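You operate a simulated robot arm through the tools that you are given. There is no shell and no other tool.

You are at the controls of a simulated robot arm. One attempt, no reset.

JOB
Mix the curd into the yellow jug's water and fill both tumblers about half.
Fine: all on the counter under the window; stir with the spoon till no streaks show; small bowl, spoon and jug go back; spill nothing. Set down upright: spoon, what you pick out.
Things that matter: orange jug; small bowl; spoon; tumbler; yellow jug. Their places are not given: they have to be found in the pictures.

It is judged by the outcome, as a careful person would: the job done as asked, and still so three seconds after it is handed in. It fails if anything else is knocked over, pushed out of place, dropped, spilled or broken.

ROBOT AND FRAMES
A 7-joint arm with a two-finger parallel gripper, fixed in place. Base frame: the origin is on the floor under the middle of its stand, x ahead of it, y to its left, z up. Readings come in mm, degrees, newtons and seconds.
With the tool pointing down near the work surface it reaches from about 440 to 920 mm from the base axis. Its first joint turns from -115.0 to 115.0 degrees. Payload 3.91 kg.
Tool frame: the origin (TCP) lies between the finger pads and is the grasp point; the fingertips stand 30 mm ahead of it; z points along the fingers, y is the line along which they close. Largest opening 110 mm; finger width 20, thickness 10; the body of the gripper, 48 by 112 mm, starts 55 mm behind the TCP.
Orientation is that of the tool frame in the base frame, as a unit quaternion [w, x, y, z]. With the fingers straight down and closing along the base's y, the tool's x points along the base's -x, its y along +y and its z along -z.

CONTROLS
- The arm moves only by the tool nudge_tool. Its argument "series" is a list of rows, each a list of 7 numbers: the shift along the base's x, y, z in mm, then the turn, a rotation vector about the base's x, y, z in degrees, then the finger opening in mm, from 0 to 110. In form: [[x, y, z, wx, wy, wz, jaw], ...]. A call has 1 to 20 rows; each row is the pose to reach, as a shift and turn from the pose commanded when the call began. Rows are played at 5 a second. More than 50 mm and 8.6 degrees between two rows, or a gripper value outside its range, and nothing of the call is played. A pose out of reach is approached as far as the arm can. The call stops where the force on the tool passes 40 N (or 10 N more than at its start, if that is more) or the arm is blocked; 0.2 s more then pass. Each finger travels about 153 mm/s and halts on what it meets, pressing with about 24 N; the grip force reading is that of the motor and also rises with nothing between the fingers. The clock runs only during rows and for 0.2 s after the last one: add rows that repeat a pose to give the fingers time. The reply holds the time, the measured pose of the TCP, the force on the tool along the base axes, the opening and the grip force, in the units named above and with some noise, with the torque about the TCP (base axes, N m) and any sound that the robot's microphone picked up.
- Cameras (640 x 400 px; columns grow to the right, rows downward): "scene" is fixed at [231, 646.5, 1607.6]; the picture's right is [-0.82, -0.57, 0.00], its down [-0.42, 0.60, -0.69] and it looks along [0.39, -0.56, -0.73] (base axes); focal length 303 px, centre (320, 200). "wrist" rides on the gripper at [72, 17, -103] in the tool frame; the picture's right is [-0.23, 0.97, 0.00], its down [-0.76, -0.18, -0.62] and it looks along [-0.61, -0.14, 0.78] (tool axes); focal length 222 px, centre (320, 200).
- capture(camera): a new picture of that camera. The clock stands still meanwhile.
- slide_trunk(by): slides the trunk up (or, below 0, down) by that many mm; the arm rides with it, the base frame stays. It gives what a move gives, with no picture.
- probe_pixels(camera, pixels): for up to 12 pixels [column, row] of the newest picture of that camera ("zoom" is the newest enlarged one), the place [x, y, z] in the base frame of the surface seen there, good to about 2 mm, but the place of the scene camera against the robot may be out by one fixed shift of up to 25 mm in any direction. The clock stands still meanwhile.
- close_up(camera, box): a new picture of the part [left, top, right, bottom] of that camera's present view, enlarged. The clock stands still meanwhile.
- finish_job(): hands the job in; it is judged then, once.

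Unless the task says otherwise, let go and move clear before handing in.

The tools are called after "Call:" as name(argument=value, ...) on one line, values as JSON. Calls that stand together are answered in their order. nudge_tool: Moves the arm, as the interface text tells. Its arguments: {"type":"object","properties":{"series":{"type":"array"}},"required":["series"]} The other tools are called the same way: slide_trunk (by) moves the trunk up or down; capture (camera) takes a picture; probe_pixels (camera, pixels) gives the place of the surface under pixels of a picture; close_up (camera, box) takes an enlarged picture of a part of a camera's view; finish_job () hands the job in.

At the start:

```text
time: 0.0
tcp_pos: [390.0, 281.9, 1346.3]
ee_rot: [0.0, 0.0, 1.0, 0.0]
wrist_force: [-0.1, -0.3, 0.1]
ft_torque: [0.01, 0.02, 0.03]
gripper_width: 110.0
grip_force: 0.0
trunk travel left (down, up): [-825.0, 165.0]
```

scene: 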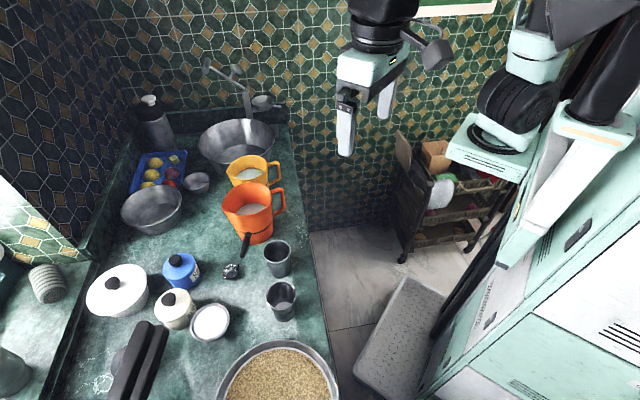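
wrist: 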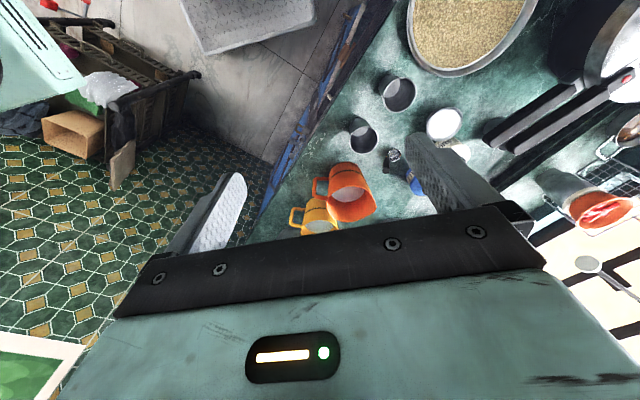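

The scene picture shows the yellow jug near (250,172), the orange jug near (252,212), two tumblers at (278,258) and (281,300), and a small white-filled bowl at (210,321). I'll take enlarged views to find the spoon and read the details.

Call:
close_up(camera="scene", box=[180, 140, 340, 240])

Call:
close_up(camera="scene", box=[140, 230, 340, 355])

Call:
close_up(camera="wrist", box=[260, 60, 500, 240])

```text
4.00 times, centred on (260, 190) of scene
```

zoom: 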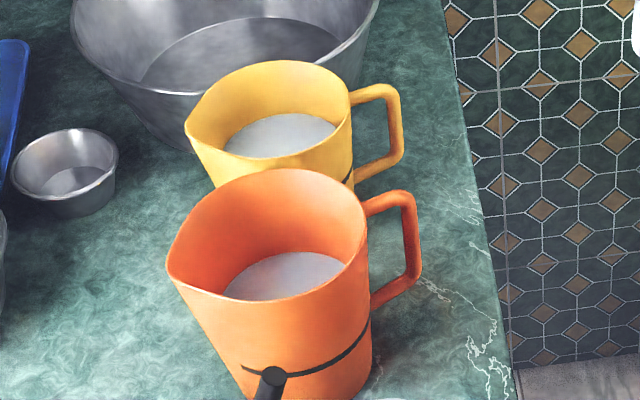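

```text
3.20 times, centred on (240, 292) of scene
```

zoom: 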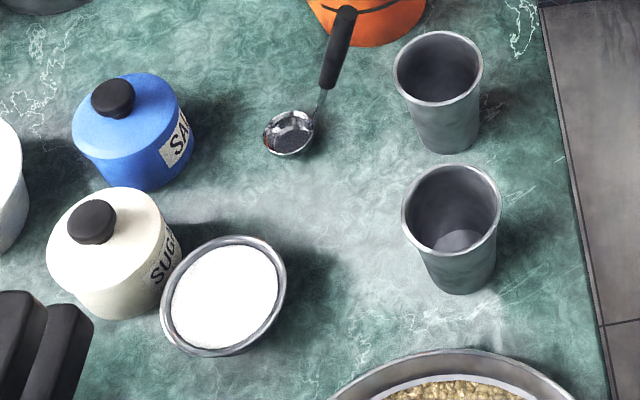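

```text
2.22 times, centred on (380, 150) of wrist
```

zoom: 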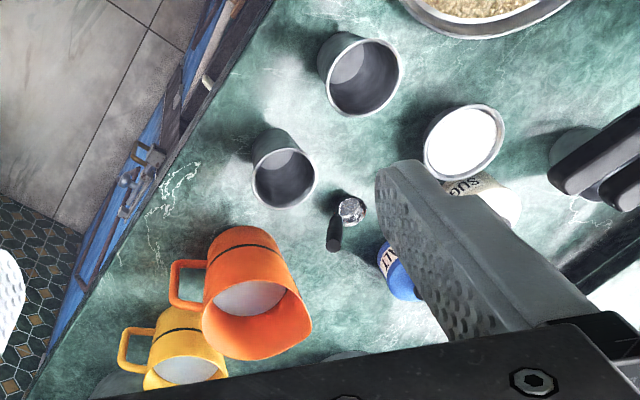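

The spoon has its metal bowl near scene (230,272) and its black handle rising towards (247,237). I'll probe points on the objects to get their places.

Call:
probe_pixels(camera="scene", pixels=[[230, 272], [240, 261], [244, 250], [247, 236], [210, 321], [190, 322], [231, 322], [212, 304], [208, 340], [278, 243], [278, 258], [290, 330]])

Call:
probe_pixels(camera="scene", pixels=[[225, 167], [250, 155], [267, 164], [250, 173], [280, 173], [222, 208], [252, 182], [271, 196], [250, 209], [283, 205], [284, 290], [280, 320]])

Call:
probe_pixels(camera="wrist", pixels=[[391, 154], [388, 160], [385, 170], [432, 125], [418, 125], [450, 118], [365, 136], [397, 95], [350, 190], [320, 222], [352, 215], [330, 180]])

```text
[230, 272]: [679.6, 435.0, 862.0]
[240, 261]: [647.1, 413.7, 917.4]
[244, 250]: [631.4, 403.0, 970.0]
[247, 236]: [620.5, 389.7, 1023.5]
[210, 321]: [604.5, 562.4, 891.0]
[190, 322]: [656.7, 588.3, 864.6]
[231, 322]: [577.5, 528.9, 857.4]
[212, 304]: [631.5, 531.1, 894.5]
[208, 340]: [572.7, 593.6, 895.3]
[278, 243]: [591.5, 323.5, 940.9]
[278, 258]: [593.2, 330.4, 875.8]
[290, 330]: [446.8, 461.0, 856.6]
```

```text
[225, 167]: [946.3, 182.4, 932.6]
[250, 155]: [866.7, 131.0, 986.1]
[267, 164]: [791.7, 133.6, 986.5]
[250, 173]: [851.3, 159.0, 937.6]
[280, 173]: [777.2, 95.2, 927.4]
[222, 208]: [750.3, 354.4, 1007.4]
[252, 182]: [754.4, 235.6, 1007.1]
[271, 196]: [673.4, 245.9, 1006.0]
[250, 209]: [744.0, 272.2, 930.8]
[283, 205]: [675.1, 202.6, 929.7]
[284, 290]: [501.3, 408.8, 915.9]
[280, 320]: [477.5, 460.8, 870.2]
```

```text
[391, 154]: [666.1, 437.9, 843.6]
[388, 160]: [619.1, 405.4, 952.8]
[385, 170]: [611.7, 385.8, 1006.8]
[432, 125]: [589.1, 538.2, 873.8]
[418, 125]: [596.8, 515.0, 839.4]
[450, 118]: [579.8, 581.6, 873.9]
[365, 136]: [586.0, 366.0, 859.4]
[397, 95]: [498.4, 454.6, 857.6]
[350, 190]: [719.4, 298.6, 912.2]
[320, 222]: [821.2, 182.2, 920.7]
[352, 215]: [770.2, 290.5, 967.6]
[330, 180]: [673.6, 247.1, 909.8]
```

The counter reads z≈857 in the scene camera and ≈839 in the wrist camera, so the scene camera has an offset of about +18 mm in z. I'll take more close-ups and probe dense rim points on the jugs.

Call:
close_up(camera="scene", box=[200, 140, 304, 205])

Call:
probe_pixels(camera="zoom", pixels=[[165, 190], [230, 110], [310, 95], [380, 110], [415, 145], [400, 195], [300, 255], [200, 240], [455, 130], [495, 140], [480, 190], [320, 200]])

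Call:
close_up(camera="scene", box=[200, 170, 304, 235])

```text
6.15 times, centred on (252, 172) of scene
```

zoom: 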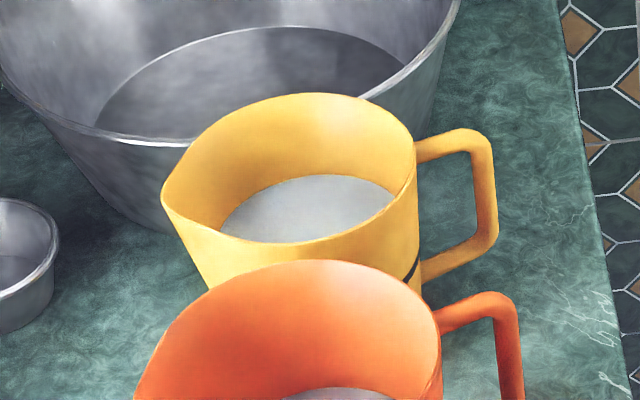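

```text
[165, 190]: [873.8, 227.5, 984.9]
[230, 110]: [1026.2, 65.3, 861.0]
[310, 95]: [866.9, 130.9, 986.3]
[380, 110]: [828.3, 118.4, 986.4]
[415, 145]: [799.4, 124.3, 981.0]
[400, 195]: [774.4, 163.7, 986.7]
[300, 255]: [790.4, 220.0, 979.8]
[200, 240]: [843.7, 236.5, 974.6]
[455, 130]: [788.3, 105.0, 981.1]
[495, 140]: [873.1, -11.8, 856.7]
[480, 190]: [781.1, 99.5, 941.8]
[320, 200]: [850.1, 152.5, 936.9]
```

```text
6.15 times, centred on (252, 202) of scene
```

zoom: 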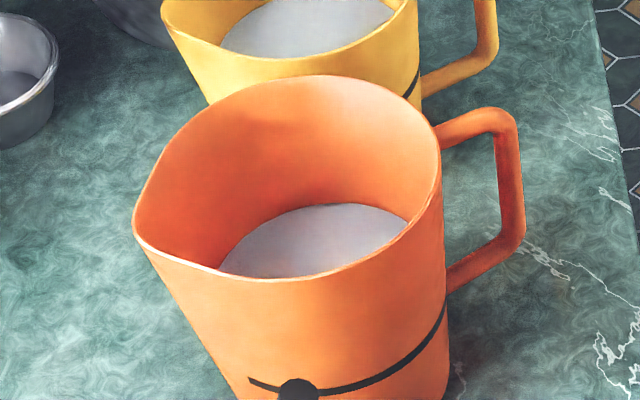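

Readings so far: the yellow jug's rim is about 116 mm across (centre near [830,176] in the scene frame), its spout is at zoom (165,190), and its handle points towards the robot. The rim may be too wide for the gripper, so I'll bring the wrist camera over the counter to measure more exactly.

Call:
nudge_tool(series=[[40, -14, -8, 0, 0, 0, 110], [80, -28, -16, 0, 0, 0, 110], [120, -42, -24, 0, 0, 0, 110], [160, -56, -32, 0, 0, 0, 110], [200, -70, -40, 0, 0, 0, 110], [240, -84, -48, 0, 0, 0, 110], [280, -98, -56, 0, 0, 0, 110], [320, -112, -64, 0, 0, 0, 110]])

Call:
capture(camera="wrist")

Call:
capture(camera="scene")

```text
time: 1.8
tcp_pos: [708.5, 169.0, 1283.7]
ee_rot: [0.0, 0.0, 1.0, 0.0]
wrist_force: [-0.7, 1.8, 0.4]
ft_torque: [-0.02, -0.05, 0.05]
gripper_width: 110.2
grip_force: 0.1
trunk travel left (down, up): [-825.0, 165.0]
```

```text
taken
```

wrist: 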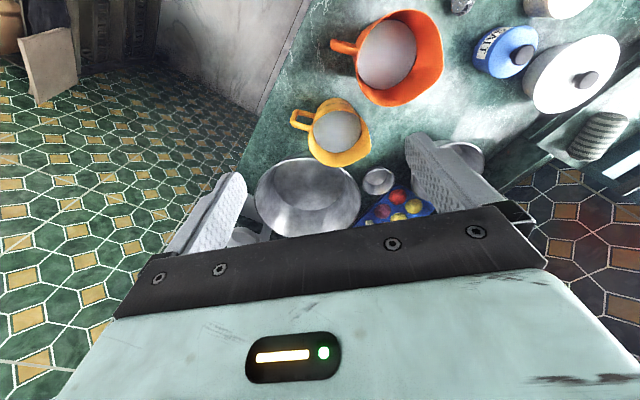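

```text
taken
```

scene: 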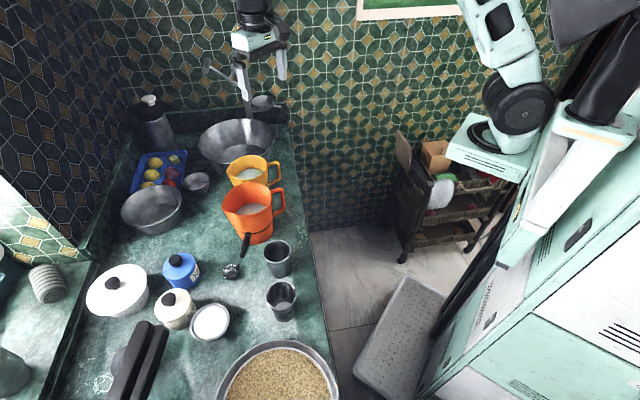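

The wrist view now shows the yellow jug at (338,130) and the orange jug at (390,55) from above. I'll enlarge that part of the view and probe the rims.

Call:
close_up(camera="wrist", box=[276, 80, 388, 180])

Call:
probe_pixels(camera="wrist", pixels=[[337, 129], [318, 104], [335, 99], [311, 125], [313, 143], [325, 155], [345, 165], [369, 152], [357, 115], [300, 115], [294, 118], [303, 127]])

```text
4.00 times, centred on (332, 130) of wrist
```

zoom: 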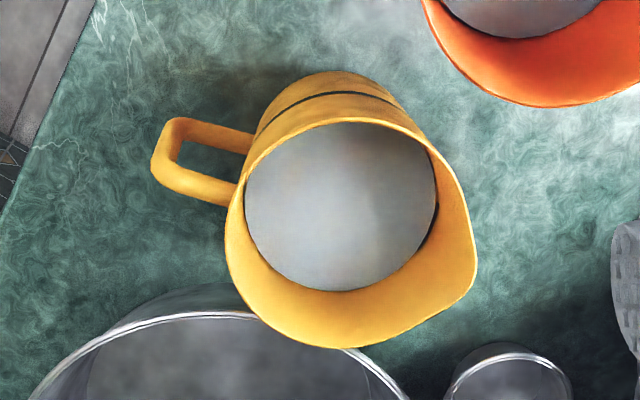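

```text
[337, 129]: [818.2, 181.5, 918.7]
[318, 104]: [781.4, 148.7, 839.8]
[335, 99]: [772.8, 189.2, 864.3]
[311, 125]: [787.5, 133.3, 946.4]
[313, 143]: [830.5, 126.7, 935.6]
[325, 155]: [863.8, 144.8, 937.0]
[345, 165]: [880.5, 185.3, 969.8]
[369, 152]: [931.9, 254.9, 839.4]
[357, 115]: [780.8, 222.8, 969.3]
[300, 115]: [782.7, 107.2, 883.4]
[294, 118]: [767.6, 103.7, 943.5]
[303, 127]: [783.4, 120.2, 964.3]
```

I'll probe the rim and handle more finely in this enlarged wrist picture.

Call:
probe_pixels(camera="zoom", pixels=[[345, 119], [280, 138], [247, 165], [228, 230], [240, 290], [280, 332], [340, 346], [420, 318], [475, 285], [474, 245], [455, 185], [420, 140]])

Call:
probe_pixels(camera="zoom", pixels=[[185, 122], [230, 135], [165, 145], [156, 168], [190, 188], [225, 195], [175, 155], [210, 145], [330, 85], [345, 93], [340, 200], [120, 90]])

```text
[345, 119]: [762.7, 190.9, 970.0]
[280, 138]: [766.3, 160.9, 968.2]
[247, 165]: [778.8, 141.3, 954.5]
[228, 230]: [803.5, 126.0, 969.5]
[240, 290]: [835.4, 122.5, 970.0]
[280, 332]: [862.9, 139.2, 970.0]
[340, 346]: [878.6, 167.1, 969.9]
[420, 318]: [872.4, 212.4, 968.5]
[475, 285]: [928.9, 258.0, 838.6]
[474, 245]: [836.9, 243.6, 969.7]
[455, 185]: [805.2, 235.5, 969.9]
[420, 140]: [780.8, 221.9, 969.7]
```

```text
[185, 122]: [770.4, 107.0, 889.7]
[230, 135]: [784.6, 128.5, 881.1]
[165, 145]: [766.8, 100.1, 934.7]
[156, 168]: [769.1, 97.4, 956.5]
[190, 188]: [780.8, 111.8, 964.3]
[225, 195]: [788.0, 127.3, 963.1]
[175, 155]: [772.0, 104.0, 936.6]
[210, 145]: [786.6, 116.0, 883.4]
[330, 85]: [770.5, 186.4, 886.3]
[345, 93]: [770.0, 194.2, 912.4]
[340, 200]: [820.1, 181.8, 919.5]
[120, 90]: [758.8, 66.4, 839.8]
```

The wrist picture gives the yellow jug's rim centre as about (821,179) at z=970 with radius 58.5, so it is wider than the 110 mm opening; its handle bar is near (771,105). I'll move over the tumblers, spoon and small bowl to see them from above.

Call:
nudge_tool(series=[[-19, 35, -5, 0, 0, 0, 110], [-38, 70, -10, 0, 0, 0, 110], [-57, 105, -15, 0, 0, 0, 110], [-76, 140, -20, 0, 0, 0, 110], [-95, 175, -25, 0, 0, 0, 110], [-114, 210, -30, 0, 0, 0, 110], [-133, 245, -35, 0, 0, 0, 110], [-152, 280, -40, 0, 0, 0, 110], [-171, 311, -45, 0, 0, 0, 110]])

Call:
capture(camera="wrist")

```text
time: 3.8
tcp_pos: [540.9, 480.1, 1238.0]
ee_rot: [0.0, 0.0, 1.0, 0.001]
wrist_force: [0.0, -1.6, 0.3]
ft_torque: [0.06, 0.0, -0.02]
gripper_width: 110.1
grip_force: 0.1
trunk travel left (down, up): [-825.0, 165.0]
```

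```text
taken
```

wrist: 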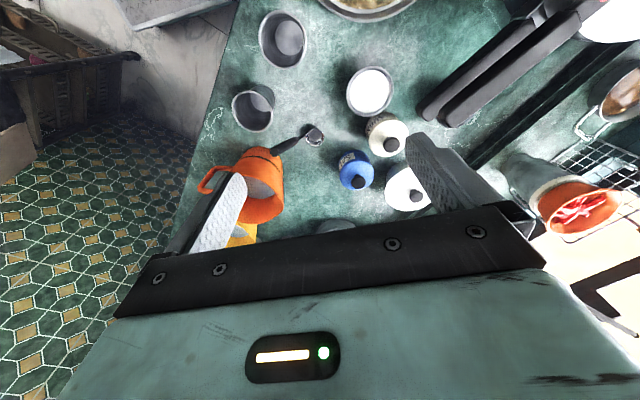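

The small bowl is at wrist (370,92), the spoon at (312,136) with its handle up to (275,150), and the tumblers at (283,40) and (253,107). I'll enlarge and probe each.

Call:
close_up(camera="wrist", box=[320, 50, 432, 120])

Call:
probe_pixels(camera="zoom", pixels=[[152, 240], [200, 140], [285, 92], [370, 120], [415, 190], [410, 260], [350, 340], [250, 370], [180, 320], [285, 225], [450, 330], [560, 60]])

Call:
close_up(camera="wrist", box=[256, 110, 336, 160])

Call:
close_up(camera="wrist", box=[220, 0, 348, 140])

```text
5.71 times, centred on (376, 85) of wrist
```

zoom: 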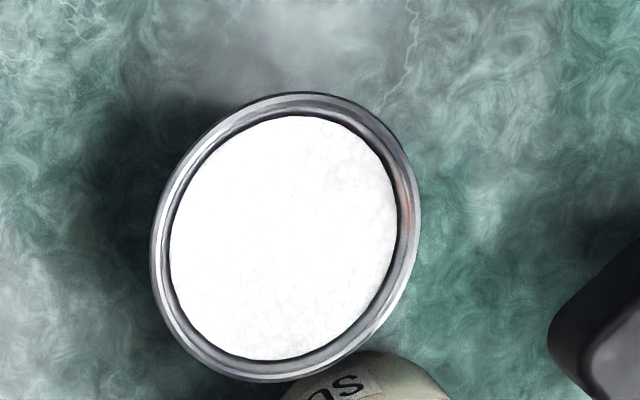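

```text
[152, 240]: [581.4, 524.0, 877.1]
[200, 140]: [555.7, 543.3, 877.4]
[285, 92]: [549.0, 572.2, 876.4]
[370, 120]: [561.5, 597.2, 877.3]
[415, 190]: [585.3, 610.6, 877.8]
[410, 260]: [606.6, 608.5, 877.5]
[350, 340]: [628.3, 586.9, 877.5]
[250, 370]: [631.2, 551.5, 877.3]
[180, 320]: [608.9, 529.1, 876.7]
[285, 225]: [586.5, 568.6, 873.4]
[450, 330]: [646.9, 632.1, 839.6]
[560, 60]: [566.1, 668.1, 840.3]
```

```text
8.00 times, centred on (296, 135) of wrist
```

zoom: 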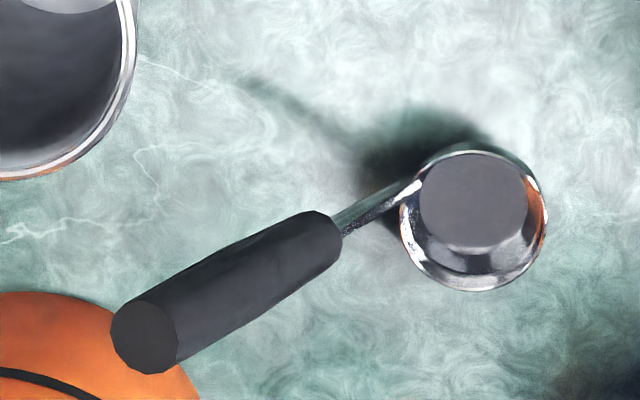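

```text
2.86 times, centred on (284, 70) of wrist
```

zoom: 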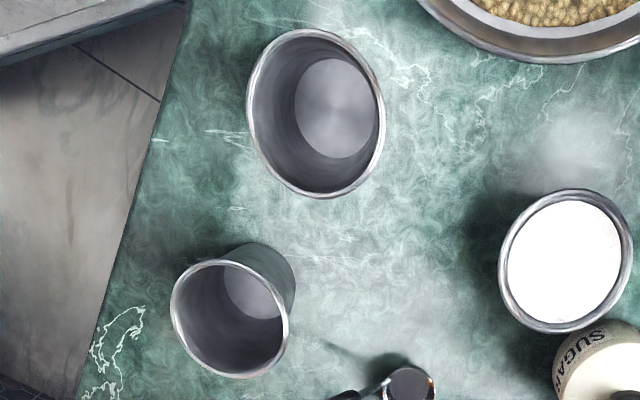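

The small bowl is centred at about (591,568) with its rim at z=877, radius 43, and curd at 873, which is nearly brim-full. Next I'll probe the tumblers in this zoom, then the spoon and the sugar jar.

Call:
probe_pixels(camera="zoom", pixels=[[250, 100], [320, 32], [384, 110], [320, 196], [330, 105], [173, 320], [225, 262], [288, 330], [240, 377], [245, 300], [290, 60], [265, 170]])

Call:
close_up(camera="wrist", box=[256, 110, 336, 160])

Call:
probe_pixels(camera="zoom", pixels=[[145, 338], [115, 330], [175, 350], [230, 285], [320, 215], [335, 255], [325, 240], [400, 195], [415, 185], [475, 152], [545, 220], [470, 290]])

Call:
probe_pixels(camera="zoom", pixels=[[475, 205], [402, 225], [530, 260], [520, 180], [440, 265], [480, 260], [360, 210], [380, 210], [270, 240], [200, 320], [560, 300], [450, 130]])

Call:
probe_pixels(camera="wrist", pixels=[[385, 128], [390, 145], [370, 130], [405, 130], [355, 175], [408, 190], [440, 105], [500, 70], [350, 15], [320, 225], [250, 165], [262, 150]])

```text
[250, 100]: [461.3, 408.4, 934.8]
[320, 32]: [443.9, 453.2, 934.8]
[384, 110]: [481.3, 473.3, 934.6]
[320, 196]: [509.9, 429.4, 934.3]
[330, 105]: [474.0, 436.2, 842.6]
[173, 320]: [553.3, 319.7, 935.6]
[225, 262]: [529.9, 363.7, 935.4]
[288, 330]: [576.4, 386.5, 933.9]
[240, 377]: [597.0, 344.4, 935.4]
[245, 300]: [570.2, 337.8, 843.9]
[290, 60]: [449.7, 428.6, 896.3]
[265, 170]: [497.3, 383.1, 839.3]
```

```text
8.00 times, centred on (296, 135) of wrist
```

zoom: 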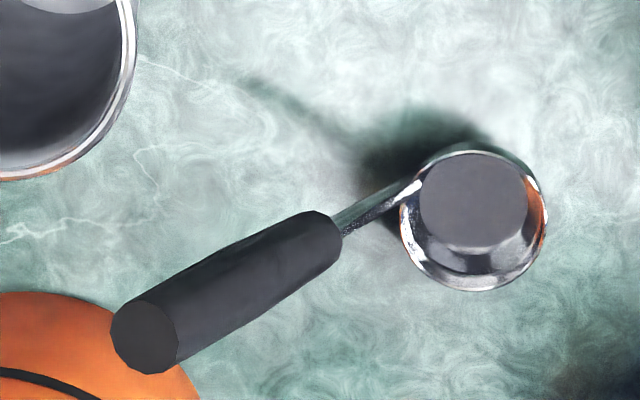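

```text
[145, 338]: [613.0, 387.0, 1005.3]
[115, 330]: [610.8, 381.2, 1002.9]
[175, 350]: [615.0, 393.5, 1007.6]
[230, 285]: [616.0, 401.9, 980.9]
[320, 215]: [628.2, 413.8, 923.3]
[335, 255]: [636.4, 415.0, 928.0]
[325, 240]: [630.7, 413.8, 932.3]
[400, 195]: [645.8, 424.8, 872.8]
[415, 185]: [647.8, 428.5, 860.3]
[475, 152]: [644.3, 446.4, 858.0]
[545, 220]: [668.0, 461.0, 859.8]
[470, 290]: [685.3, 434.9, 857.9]
```

```text
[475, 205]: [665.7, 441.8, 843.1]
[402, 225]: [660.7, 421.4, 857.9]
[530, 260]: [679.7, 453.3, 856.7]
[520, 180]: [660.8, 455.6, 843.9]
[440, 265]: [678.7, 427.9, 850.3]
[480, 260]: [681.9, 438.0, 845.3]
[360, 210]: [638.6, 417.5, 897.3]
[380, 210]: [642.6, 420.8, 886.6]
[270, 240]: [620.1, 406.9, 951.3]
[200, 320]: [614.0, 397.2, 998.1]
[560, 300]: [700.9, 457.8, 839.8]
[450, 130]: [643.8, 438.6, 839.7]
```

```text
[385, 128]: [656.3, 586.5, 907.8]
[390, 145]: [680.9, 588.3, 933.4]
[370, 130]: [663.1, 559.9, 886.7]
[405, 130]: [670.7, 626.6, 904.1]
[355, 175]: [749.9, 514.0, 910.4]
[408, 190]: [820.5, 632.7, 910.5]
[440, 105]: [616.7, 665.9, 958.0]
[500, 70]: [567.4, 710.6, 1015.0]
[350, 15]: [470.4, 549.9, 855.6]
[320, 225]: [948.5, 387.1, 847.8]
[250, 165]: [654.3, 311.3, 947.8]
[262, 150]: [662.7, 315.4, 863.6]
```

Tumbler A is centred at (475,441) and tumbler B at (564,353.5), both with rims at z=935 and radius 35. The spoon cup is at (665,441) and its handle tip at (613,387,1005). Now I'll probe the obstacles: tap, basin, black pan handles, sugar jar and orange jug.

Call:
probe_pixels(camera="scene", pixels=[[205, 67], [234, 72], [248, 100], [262, 103], [200, 145], [274, 140], [237, 122], [240, 175], [198, 183], [296, 130], [310, 235], [335, 370]])

Call:
probe_pixels(camera="scene", pixels=[[140, 325], [160, 330], [120, 395], [150, 370], [175, 308], [160, 300], [190, 305], [175, 292], [180, 255], [115, 290], [232, 350], [310, 345]])

Call:
probe_pixels(camera="wrist", pixels=[[424, 112], [440, 122], [430, 95], [520, 30], [470, 88], [258, 190], [265, 200], [205, 185], [215, 172], [275, 180], [245, 160], [282, 165]])

Call:
close_up(camera="wrist", box=[190, 140, 310, 215])

```text
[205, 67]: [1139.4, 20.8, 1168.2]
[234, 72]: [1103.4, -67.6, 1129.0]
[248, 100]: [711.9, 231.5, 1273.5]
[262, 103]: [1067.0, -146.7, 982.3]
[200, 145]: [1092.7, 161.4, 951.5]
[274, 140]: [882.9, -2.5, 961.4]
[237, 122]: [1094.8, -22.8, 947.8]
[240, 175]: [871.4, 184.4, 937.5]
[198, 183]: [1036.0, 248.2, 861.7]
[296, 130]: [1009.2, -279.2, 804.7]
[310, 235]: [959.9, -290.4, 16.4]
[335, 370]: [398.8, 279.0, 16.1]
```

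```text
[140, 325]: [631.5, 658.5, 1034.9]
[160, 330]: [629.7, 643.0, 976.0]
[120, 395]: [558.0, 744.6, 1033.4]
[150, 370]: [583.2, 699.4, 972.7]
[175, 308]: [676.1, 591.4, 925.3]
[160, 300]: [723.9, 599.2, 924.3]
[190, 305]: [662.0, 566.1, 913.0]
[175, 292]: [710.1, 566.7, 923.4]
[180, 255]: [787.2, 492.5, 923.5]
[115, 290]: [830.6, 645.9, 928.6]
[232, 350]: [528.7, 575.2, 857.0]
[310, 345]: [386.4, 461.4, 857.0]
```

```text
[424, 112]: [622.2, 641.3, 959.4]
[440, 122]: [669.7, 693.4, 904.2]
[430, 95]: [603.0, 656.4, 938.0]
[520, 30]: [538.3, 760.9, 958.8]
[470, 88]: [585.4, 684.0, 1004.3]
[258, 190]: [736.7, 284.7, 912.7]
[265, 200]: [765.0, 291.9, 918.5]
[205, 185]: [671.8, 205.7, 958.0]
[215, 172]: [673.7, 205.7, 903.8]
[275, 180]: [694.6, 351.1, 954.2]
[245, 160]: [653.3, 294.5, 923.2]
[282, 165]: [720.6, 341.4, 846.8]
```

```text
5.33 times, centred on (250, 178) of wrist
```

zoom: 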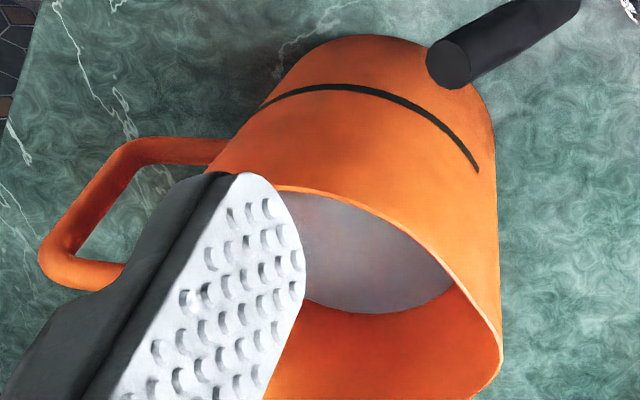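

The black bars end near (622,641) at z≈960–1017 and the sugar jar is centred near (685,592), so a 45° yaw keeps the fingers clear of both. I'll move above the small bowl with that yaw.

Call:
nudge_tool(series=[[8, 13, -34, 0, 0, 6.5, 110], [16, 26, -68, 0, 0, 13, 110], [24, 39, -102, 0, 0, 19.5, 110], [32, 52, -136, 0, 0, 26, 110], [40, 65, -170, 0, 0, 32.5, 110], [46, 76, -204, 0, 0, 39, 110], [52, 87.1, -237, 0, 0, 45, 110], [52, 87.1, -237, 0, 0, 45, 110]])

Call:
capture(camera="wrist")

Call:
capture(camera="scene")

```text
time: 5.6
tcp_pos: [568.5, 513.8, 1012.1]
ee_rot: [0.0, -0.384, 0.923, 0.0]
wrist_force: [0.3, -0.1, -0.1]
ft_torque: [-0.01, 0.02, 0.03]
gripper_width: 110.1
grip_force: 0.1
out of reach, approached as far as the arm can: row 3, 4, 5, 6, 7, 8
trunk travel left (down, up): [-825.0, 165.0]
```

```text
taken
```

wrist: 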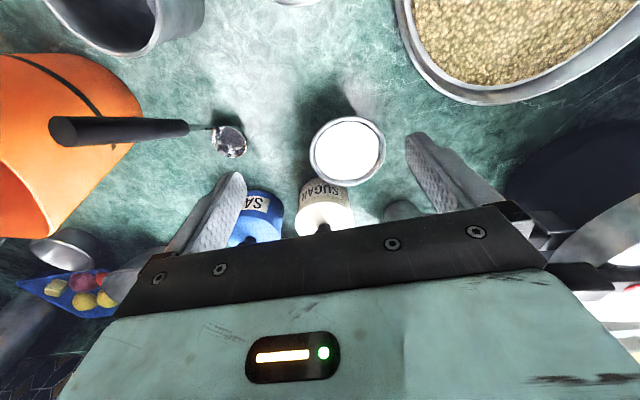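

```text
taken
```

scene: 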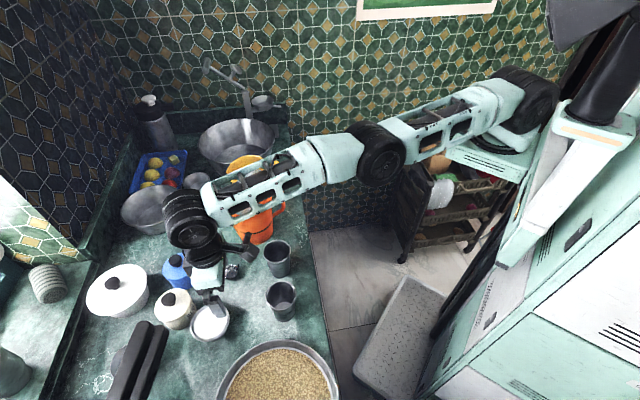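

The arm stopped short at (568,514,1012): with the trunk this high the bowl is out of reach, so the trunk must come down. First I'll probe where the shoulder, elbow and wrist sit.

Call:
probe_pixels(camera="scene", pixels=[[528, 95], [490, 155], [378, 150], [350, 145], [190, 215], [235, 200], [295, 160], [440, 125], [490, 110], [206, 280]])

```text
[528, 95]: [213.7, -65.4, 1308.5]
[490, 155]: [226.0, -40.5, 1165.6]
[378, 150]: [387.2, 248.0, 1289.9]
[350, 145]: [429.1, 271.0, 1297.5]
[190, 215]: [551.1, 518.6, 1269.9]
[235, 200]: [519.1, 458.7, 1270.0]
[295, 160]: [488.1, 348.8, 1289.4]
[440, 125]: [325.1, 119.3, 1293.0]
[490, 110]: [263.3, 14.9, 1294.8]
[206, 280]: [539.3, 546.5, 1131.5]
```

The arm is nearly straight at shoulder height (shoulder ≈(213,-65,1290), wrist ≈(551,518,1270)). I'll lift the tool a little and slide the trunk down, then test how far it reaches.

Call:
nudge_tool(series=[[-2, -5, 45, 0, 0, 0, 110], [-4, -10, 90, 0, 0, 0, 110], [-4, -10, 90, 0, 0, 0, 110]])

Call:
slide_trunk(by=-170)

```text
time: 6.4
tcp_pos: [568.2, 508.5, 1104.3]
ee_rot: [-0.001, -0.383, 0.924, 0.0]
wrist_force: [0.3, 0.0, -0.5]
ft_torque: [-0.01, -0.01, 0.01]
gripper_width: 109.8
grip_force: 0.1
out of reach, approached as far as the arm can: row 1, 2, 3
trunk travel left (down, up): [-825.0, 165.0]
```

```text
time: 8.3
tcp_pos: [568.1, 508.7, 934.7]
ee_rot: [-0.001, -0.383, 0.924, 0.001]
wrist_force: [0.3, -0.8, -0.2]
ft_torque: [0.02, 0.01, 0.03]
gripper_width: 110.1
grip_force: 0.0
trunk travel left (down, up): [-655.0, 335.0]
```

Now the tool is at (568,509,935) with the trunk 170 mm lower. A zero-shift row will show where the commanded pose stands and whether the reach has improved.

Call:
nudge_tool(series=[[0, 0, 0, 0, 0, 0, 110], [0, 0, 0, 0, 0, 0, 110]])

Call:
capture(camera="scene")

```text
time: 8.9
tcp_pos: [566.9, 509.5, 934.1]
ee_rot: [0.0, -0.382, 0.924, 0.0]
wrist_force: [0.7, -0.3, -0.3]
ft_torque: [0.02, 0.01, -0.01]
gripper_width: 110.0
grip_force: 0.1
trunk travel left (down, up): [-655.0, 335.0]
```

```text
taken
```

scene: 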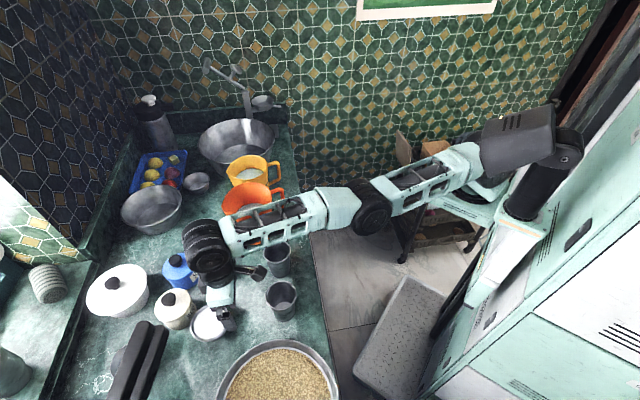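

The commanded pose follows the achieved pose. I'll try to move horizontally towards the bowl at this lower trunk height.

Call:
nudge_tool(series=[[8, 20, 10, 0, 0, 0, 110], [16, 40, 10, 0, 0, 0, 110], [23.5, 59, 10, 0, 0, 0, 110], [23.5, 59, 10, 0, 0, 0, 110]])

Call:
probe_pixels(camera="scene", pixels=[[470, 160], [520, 145], [375, 205], [350, 200], [205, 250], [250, 230], [300, 205], [430, 175], [500, 190], [550, 160]])

```text
time: 9.9
tcp_pos: [562.5, 512.7, 939.0]
ee_rot: [-0.001, -0.382, 0.924, -0.001]
wrist_force: [0.5, -0.7, -0.7]
ft_torque: [0.0, 0.02, 0.03]
gripper_width: 110.1
grip_force: 0.1
out of reach, approached as far as the arm can: row 1, 2, 3, 4
trunk travel left (down, up): [-655.0, 335.0]
```

```text
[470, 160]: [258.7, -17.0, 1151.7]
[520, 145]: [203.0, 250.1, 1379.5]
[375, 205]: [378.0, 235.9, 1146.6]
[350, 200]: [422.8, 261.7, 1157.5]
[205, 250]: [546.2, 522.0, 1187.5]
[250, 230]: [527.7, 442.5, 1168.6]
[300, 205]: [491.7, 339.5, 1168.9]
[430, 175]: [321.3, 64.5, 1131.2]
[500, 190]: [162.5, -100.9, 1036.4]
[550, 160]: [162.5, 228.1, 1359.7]
```

The arm can't reach the bowl with the tool vertical (limit ≈680 mm from its shoulder near (200,-65)), so I'll need a tilted tool pointing outwards. Let me look closely at the wrist camera body's size before planning clearances.

Call:
close_up(camera="scene", box=[160, 200, 304, 344])

Call:
capture(camera="wrist")

```text
2.78 times, centred on (232, 272) of scene
```

zoom: 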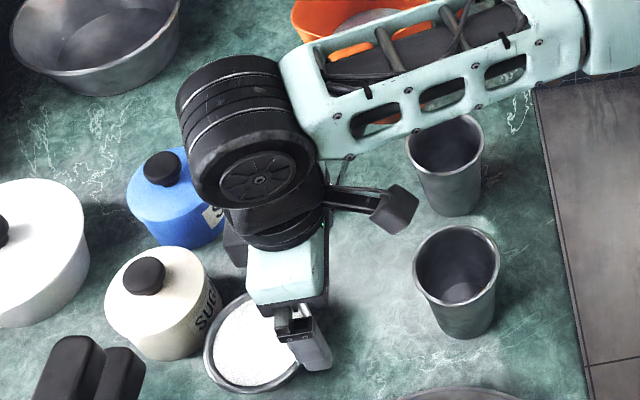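

```text
taken
```

wrist: 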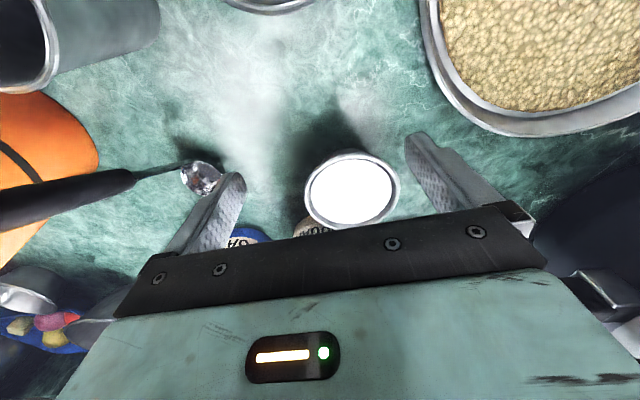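

The wrist camera box hangs on the tool's +x side, where it would sit close to tumbler A at the bowl and below the gripper during pouring. I'll try flipping the gripper 180° about its axis in the free air here, watching whether the wrist allows it.

Call:
nudge_tool(series=[[-4, -8, 20, 0, 0, -8, 110], [-4, -8, 40, 0, 0, -16, 110], [-4, -8, 60, 0, 0, -24, 110], [-4, -8, 60, 0, 0, -32, 110], [-4, -8, 60, 0, 0, -40, 110], [-4, -8, 60, 0, 0, -48, 110], [-4, -8, 60, 0, 0, -56, 110], [-4, -8, 60, 0, 0, -64, 110], [-4, -8, 60, 0, 0, -72, 110], [-4, -8, 60, 0, 0, -80, 110], [-4, -8, 60, 0, 0, -88, 110], [-4, -8, 60, 0, 0, -96, 110]])

```text
time: 12.5
tcp_pos: [560.6, 503.7, 1000.2]
ee_rot: [-0.001, 0.431, 0.902, 0.0]
wrist_force: [-0.1, 0.3, 0.0]
ft_torque: [-0.01, 0.0, 0.02]
gripper_width: 110.3
grip_force: 0.1
out of reach, approached as far as the arm can: row 1
trunk travel left (down, up): [-655.0, 335.0]
```

Yaw is now −51° with no trouble. I'll continue to −135°.

Call:
nudge_tool(series=[[0, 0, 0, 0, 0, -8, 110], [0, 0, 0, 0, 0, -16, 110], [0, 0, 0, 0, 0, -24, 110], [0, 0, 0, 0, 0, -32, 110], [0, 0, 0, 0, 0, -40, 110], [0, 0, 0, 0, 0, -48, 110], [0, 0, 0, 0, 0, -56, 110], [0, 0, 0, 0, 0, -64, 110], [0, 0, 0, 0, 0, -72, 110], [0, 0, 0, 0, 0, -80, 110], [0, 0, 0, 0, 0, -84, 110]])

Call:
capture(camera="scene")

Call:
capture(camera="wrist")

```text
time: 14.9
tcp_pos: [549.7, 496.9, 988.5]
ee_rot: [0.002, 0.899, 0.437, -0.009]
wrist_force: [-0.6, 0.5, 0.2]
ft_torque: [-0.04, -0.04, 0.0]
gripper_width: 110.1
grip_force: 0.0
out of reach, approached as far as the arm can: row 8, 9, 10, 11
trunk travel left (down, up): [-655.0, 335.0]
```

```text
taken
```

scene: 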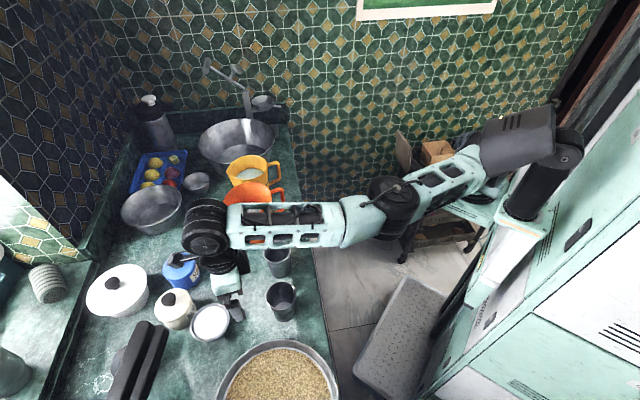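

```text
taken
```

wrist: 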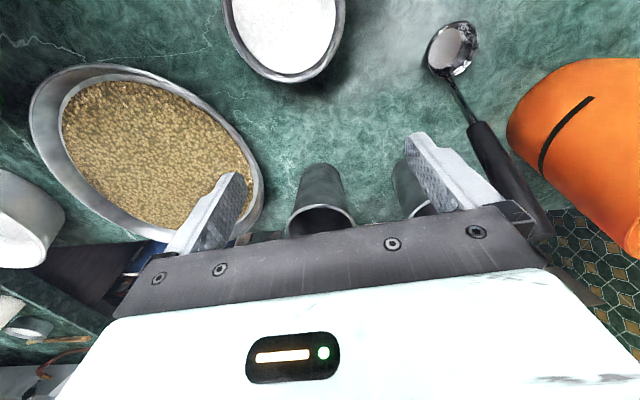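

The wrist reached about yaw −128° (heading 52°, camera on the outward side), which is enough. I'll tilt the tool outward by 24° and move it to a point above the small bowl.

Call:
nudge_tool(series=[[8, 14, 0, 4.73, -3.7, 0, 110], [16, 28, 0, 9.46, -7.39, 0, 110], [25, 43, 0, 14.2, -11.1, 0, 110], [33, 57, -10, 18.9, -14.8, 0, 110], [41, 71, -30, 18.9, -14.8, 0, 110], [41, 71, -40, 18.9, -14.8, 0, 110]])

Call:
capture(camera="wrist")

Call:
capture(camera="scene")

```text
time: 16.3
tcp_pos: [593.2, 569.0, 949.9]
ee_rot: [-0.088, 0.881, 0.429, 0.18]
wrist_force: [-0.5, -0.1, 0.5]
ft_torque: [-0.03, 0.0, -0.03]
gripper_width: 110.0
grip_force: 0.1
trunk travel left (down, up): [-655.0, 335.0]
```

```text
taken
```

wrist: 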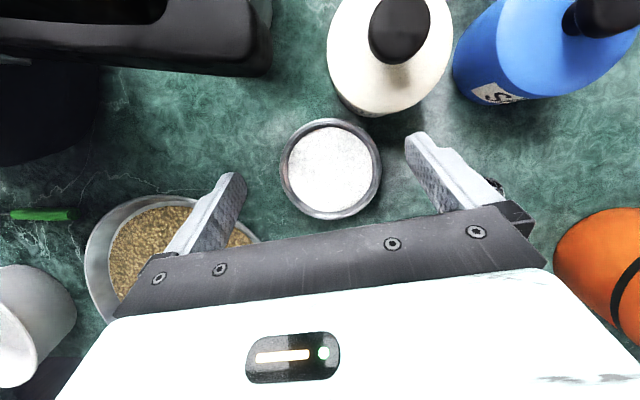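

```text
taken
```

scene: 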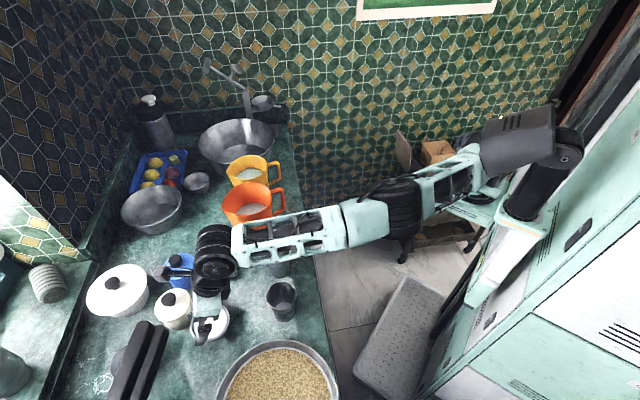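

The tool is 23° tilted at (593,569,950) with a level closing axis, straddling the bowl in plan. I'll probe the bowl's rim and neighbouring items from this near view.

Call:
probe_pixels(camera="wrist", pixels=[[282, 170], [300, 135], [330, 120], [362, 132], [380, 165], [370, 198], [340, 217], [305, 205], [330, 165], [385, 100], [340, 80], [215, 75]])

Call:
close_up(camera="wrist", box=[200, 90, 460, 250])

```text
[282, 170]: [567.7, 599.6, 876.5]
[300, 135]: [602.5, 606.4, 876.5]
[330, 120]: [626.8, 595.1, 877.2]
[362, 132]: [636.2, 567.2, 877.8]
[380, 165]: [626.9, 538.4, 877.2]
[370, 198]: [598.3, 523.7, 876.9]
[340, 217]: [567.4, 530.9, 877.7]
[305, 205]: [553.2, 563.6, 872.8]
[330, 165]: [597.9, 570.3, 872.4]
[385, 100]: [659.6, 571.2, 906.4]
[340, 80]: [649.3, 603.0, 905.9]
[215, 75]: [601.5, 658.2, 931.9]
```

```text
2.46 times, centred on (330, 170) of wrist
```

zoom: 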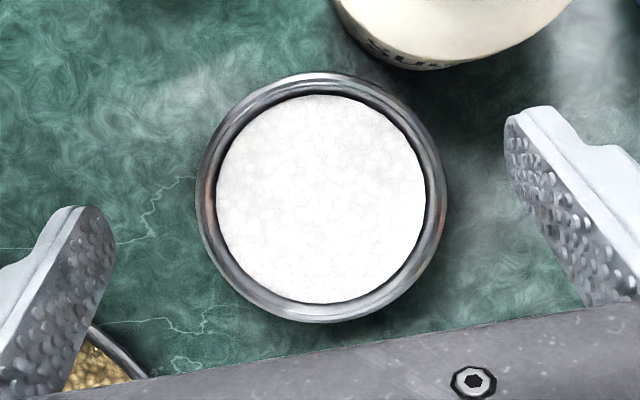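

Bowl fit is centre ≈(594,566), radius ≈42.7, rim z 877, so the tool is nearly centred. I'll descend to z≈875 (tips about 4 mm above the counter), keeping the jaws open.

Call:
nudge_tool(series=[[0.5, -1.5, -20, 0, 0, 0, 110], [1, -3, -40, 0, 0, 0, 110], [1, -3, -58, 0, 0, 0, 110], [1, -3, -68, 0, 0, 0, 110], [1, -3, -75, 0, 0, 0, 110], [1, -3, -75, 0, 0, 0, 110]])

Call:
close_up(camera="wrist", box=[160, 90, 520, 260])

```text
time: 17.7
tcp_pos: [593.0, 565.6, 873.3]
ee_rot: [-0.088, 0.881, 0.429, 0.18]
wrist_force: [0.7, 0.1, 0.6]
ft_torque: [0.0, -0.01, -0.01]
gripper_width: 110.1
grip_force: 0.0
trunk travel left (down, up): [-655.0, 335.0]
```

```text
1.78 times, centred on (340, 175) of wrist
```

zoom: 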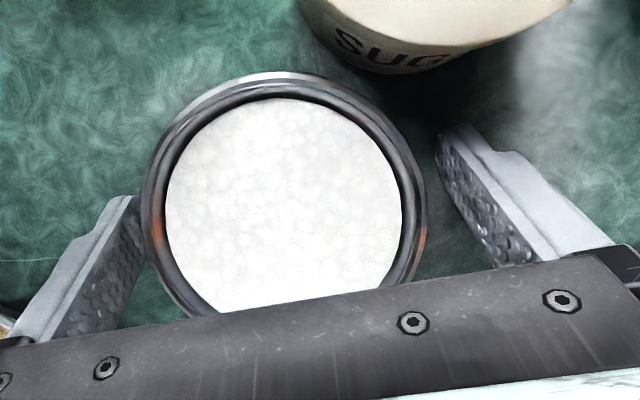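

The bowl sits about 2–3 mm nearer the left finger in this view, so I'll shift slightly and close gently in steps.

Call:
nudge_tool(series=[[-1.5, 1.2, 1, 0, 0, 0, 106], [-1.5, 1.2, 1, 0, 0, 0, 100], [-1.5, 1.2, 1, 0, 0, 0, 95], [-1.5, 1.2, 1, 0, 0, 0, 91], [-1.5, 1.2, 1, 0, 0, 0, 88], [-1.5, 1.2, 1, 0, 0, 0, 86], [-1.5, 1.2, 1, 0, 0, 0, 84], [-1.5, 1.2, 1, 0, 0, 0, 80], [-1.5, 1.2, 1, 0, 0, 0, 70], [-1.5, 1.2, 1, 0, 0, 0, 60], [-1.5, 1.2, 1, 0, 0, 0, 60]])

Call:
close_up(camera="wrist", box=[160, 90, 520, 260])

```text
time: 20.1
tcp_pos: [591.4, 566.1, 876.0]
ee_rot: [-0.088, 0.881, 0.428, 0.18]
wrist_force: [1.1, 1.1, 0.9]
ft_torque: [-0.01, 0.02, -0.03]
gripper_width: 85.0
grip_force: 24.6
trunk travel left (down, up): [-655.0, 335.0]
```

```text
1.78 times, centred on (340, 175) of wrist
```

zoom: 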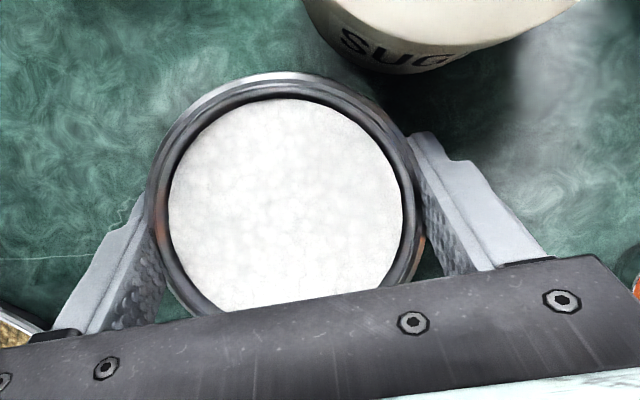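

The bowl is gripped (85.0 mm, 24.6 N). I'll lift it slowly and check that it hangs level.

Call:
nudge_tool(series=[[0, 0, 3, 0, 0, 0, 60], [0, 0, 8, 0, 0, 0, 60], [0, 0, 15, 0, 0, 0, 60], [0, 0, 24, 0, 0, 0, 60], [0, 0, 34, 0, 0, 0, 60], [0, 0, 42, 0, 0, 0, 60], [0, 0, 47, 0, 0, 0, 60], [0, 0, 50, 0, 0, 0, 60], [0, 0, 50, 0, 0, 0, 60]])

Call:
capture(camera="wrist")

Call:
close_up(camera="scene", box=[150, 260, 270, 350])

```text
time: 22.1
tcp_pos: [592.4, 566.4, 924.0]
ee_rot: [-0.088, 0.881, 0.43, 0.18]
wrist_force: [-0.3, -0.4, -2.6]
ft_torque: [0.03, 0.01, 0.02]
gripper_width: 84.4
grip_force: 24.0
trunk travel left (down, up): [-655.0, 335.0]
```

```text
taken
```

wrist: 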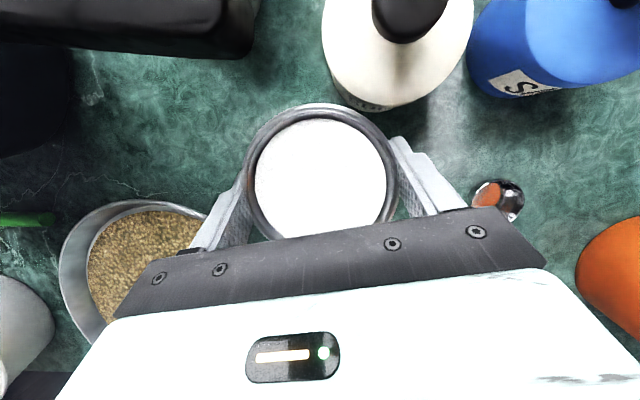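

```text
4.44 times, centred on (210, 305) of scene
```

zoom: 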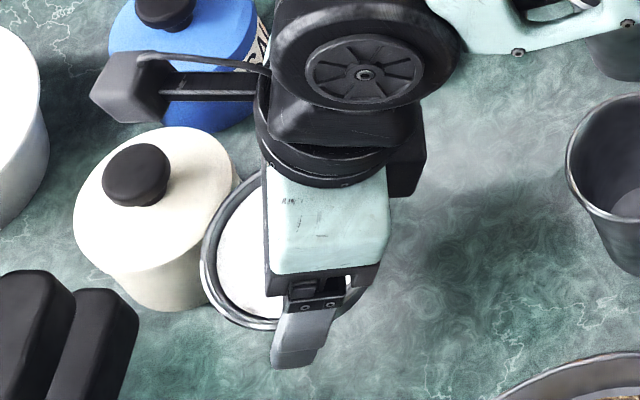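

The bowl weighs about 2.6 N and is held level. I'll raise it gently to travel height (bowl bottom above the orange jug's 990 mm rim).

Call:
nudge_tool(series=[[0, 0, 5, 0, 0, 0, 60], [0, 0, 14, 0, 0, 0, 60], [0, 0, 28, 0, 0, 0, 60], [0, 0, 43, 0, 0, 0, 60], [0, 0, 58, 0, 0, 0, 60], [0, 0, 73, 0, 0, 0, 60], [0, 0, 88, 0, 0, 0, 60], [0, 0, 103, 0, 0, 0, 60], [0, 0, 118, 0, 0, 0, 60], [0, 0, 132, 0, 0, 0, 60], [0, 0, 143, 0, 0, 0, 60], [0, 0, 149, 0, 0, 0, 60], [0, 0, 151, 0, 0, 0, 60]])

```text
time: 24.9
tcp_pos: [577.7, 560.3, 1062.7]
ee_rot: [-0.089, 0.88, 0.43, 0.181]
wrist_force: [0.3, -0.7, -1.7]
ft_torque: [0.03, 0.02, 0.02]
gripper_width: 84.6
grip_force: 24.1
out of reach, approached as far as the arm can: row 8, 9, 10, 11, 12, 13
trunk travel left (down, up): [-655.0, 335.0]
```

The arm reached its limit going up and drew in a little to (578,560,1063). I'll check the bowl for any slosh before travelling.

Call:
capture(camera="wrist")

Call:
capture(camera="scene")

```text
taken
```

wrist: 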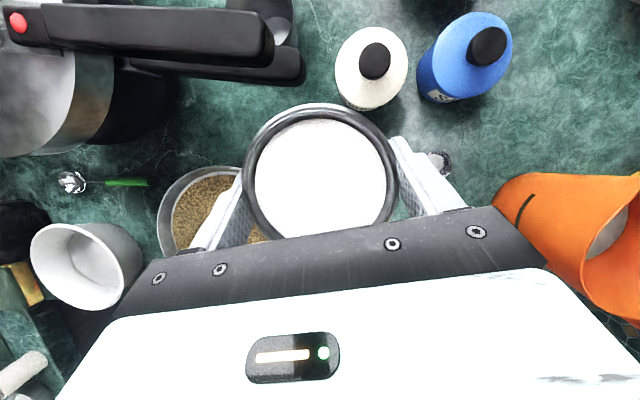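

```text
taken
```

scene: 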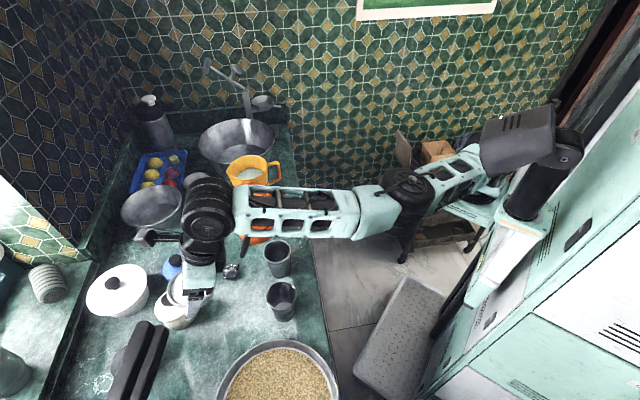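

The curd is undisturbed. There is also something spoon-like at wrist (72,182) with a green stick, so I'll check what it is.

Call:
close_up(camera="wrist", box=[20, 150, 200, 260])

Call:
probe_pixels(camera="wrist", pixels=[[72, 182], [115, 183], [145, 182], [400, 120], [300, 60]])

```text
3.56 times, centred on (110, 205) of wrist
```

zoom: 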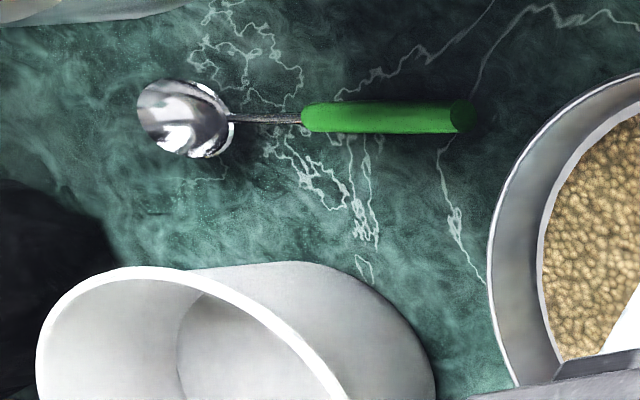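

```text
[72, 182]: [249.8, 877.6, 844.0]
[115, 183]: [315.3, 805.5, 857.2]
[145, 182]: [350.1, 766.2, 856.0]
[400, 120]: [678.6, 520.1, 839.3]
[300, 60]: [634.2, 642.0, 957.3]
```

There is a second spoon, green-handled, lying flat at about (250–350, 766–877), far outside the group. I'll look at the scene's left side to find the window and tell which counter is meant.

Call:
close_up(camera="scene", box=[0, 150, 200, 400])

Call:
close_up(camera="scene", box=[200, 220, 340, 400])

Call:
close_up(camera="wrist", box=[0, 0, 320, 200])

```text
1.60 times, centred on (100, 275) of scene
```

zoom: 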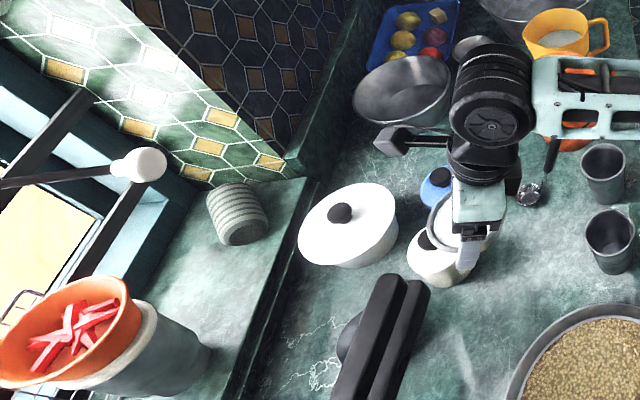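

```text
2.22 times, centred on (270, 310) of scene
```

zoom: 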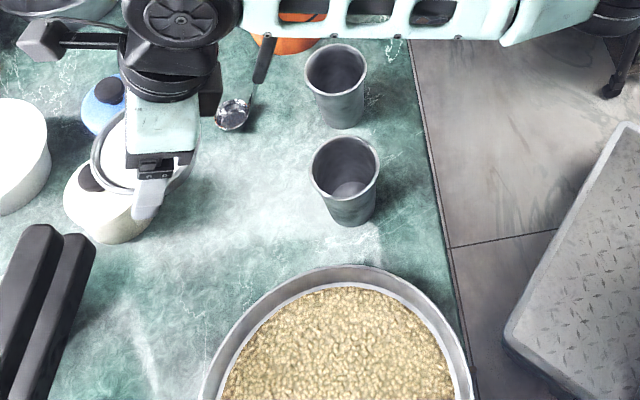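

```text
2.00 times, centred on (160, 100) of wrist
```

zoom: 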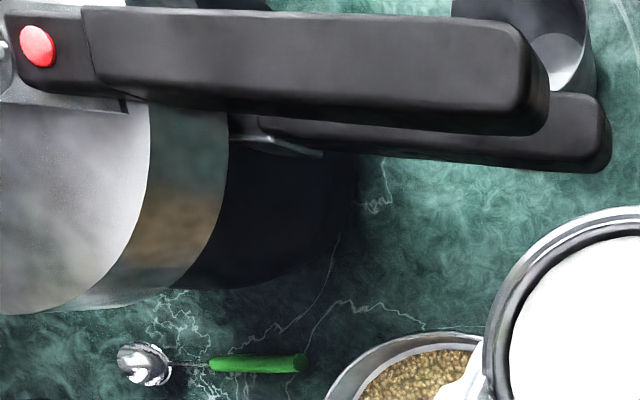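

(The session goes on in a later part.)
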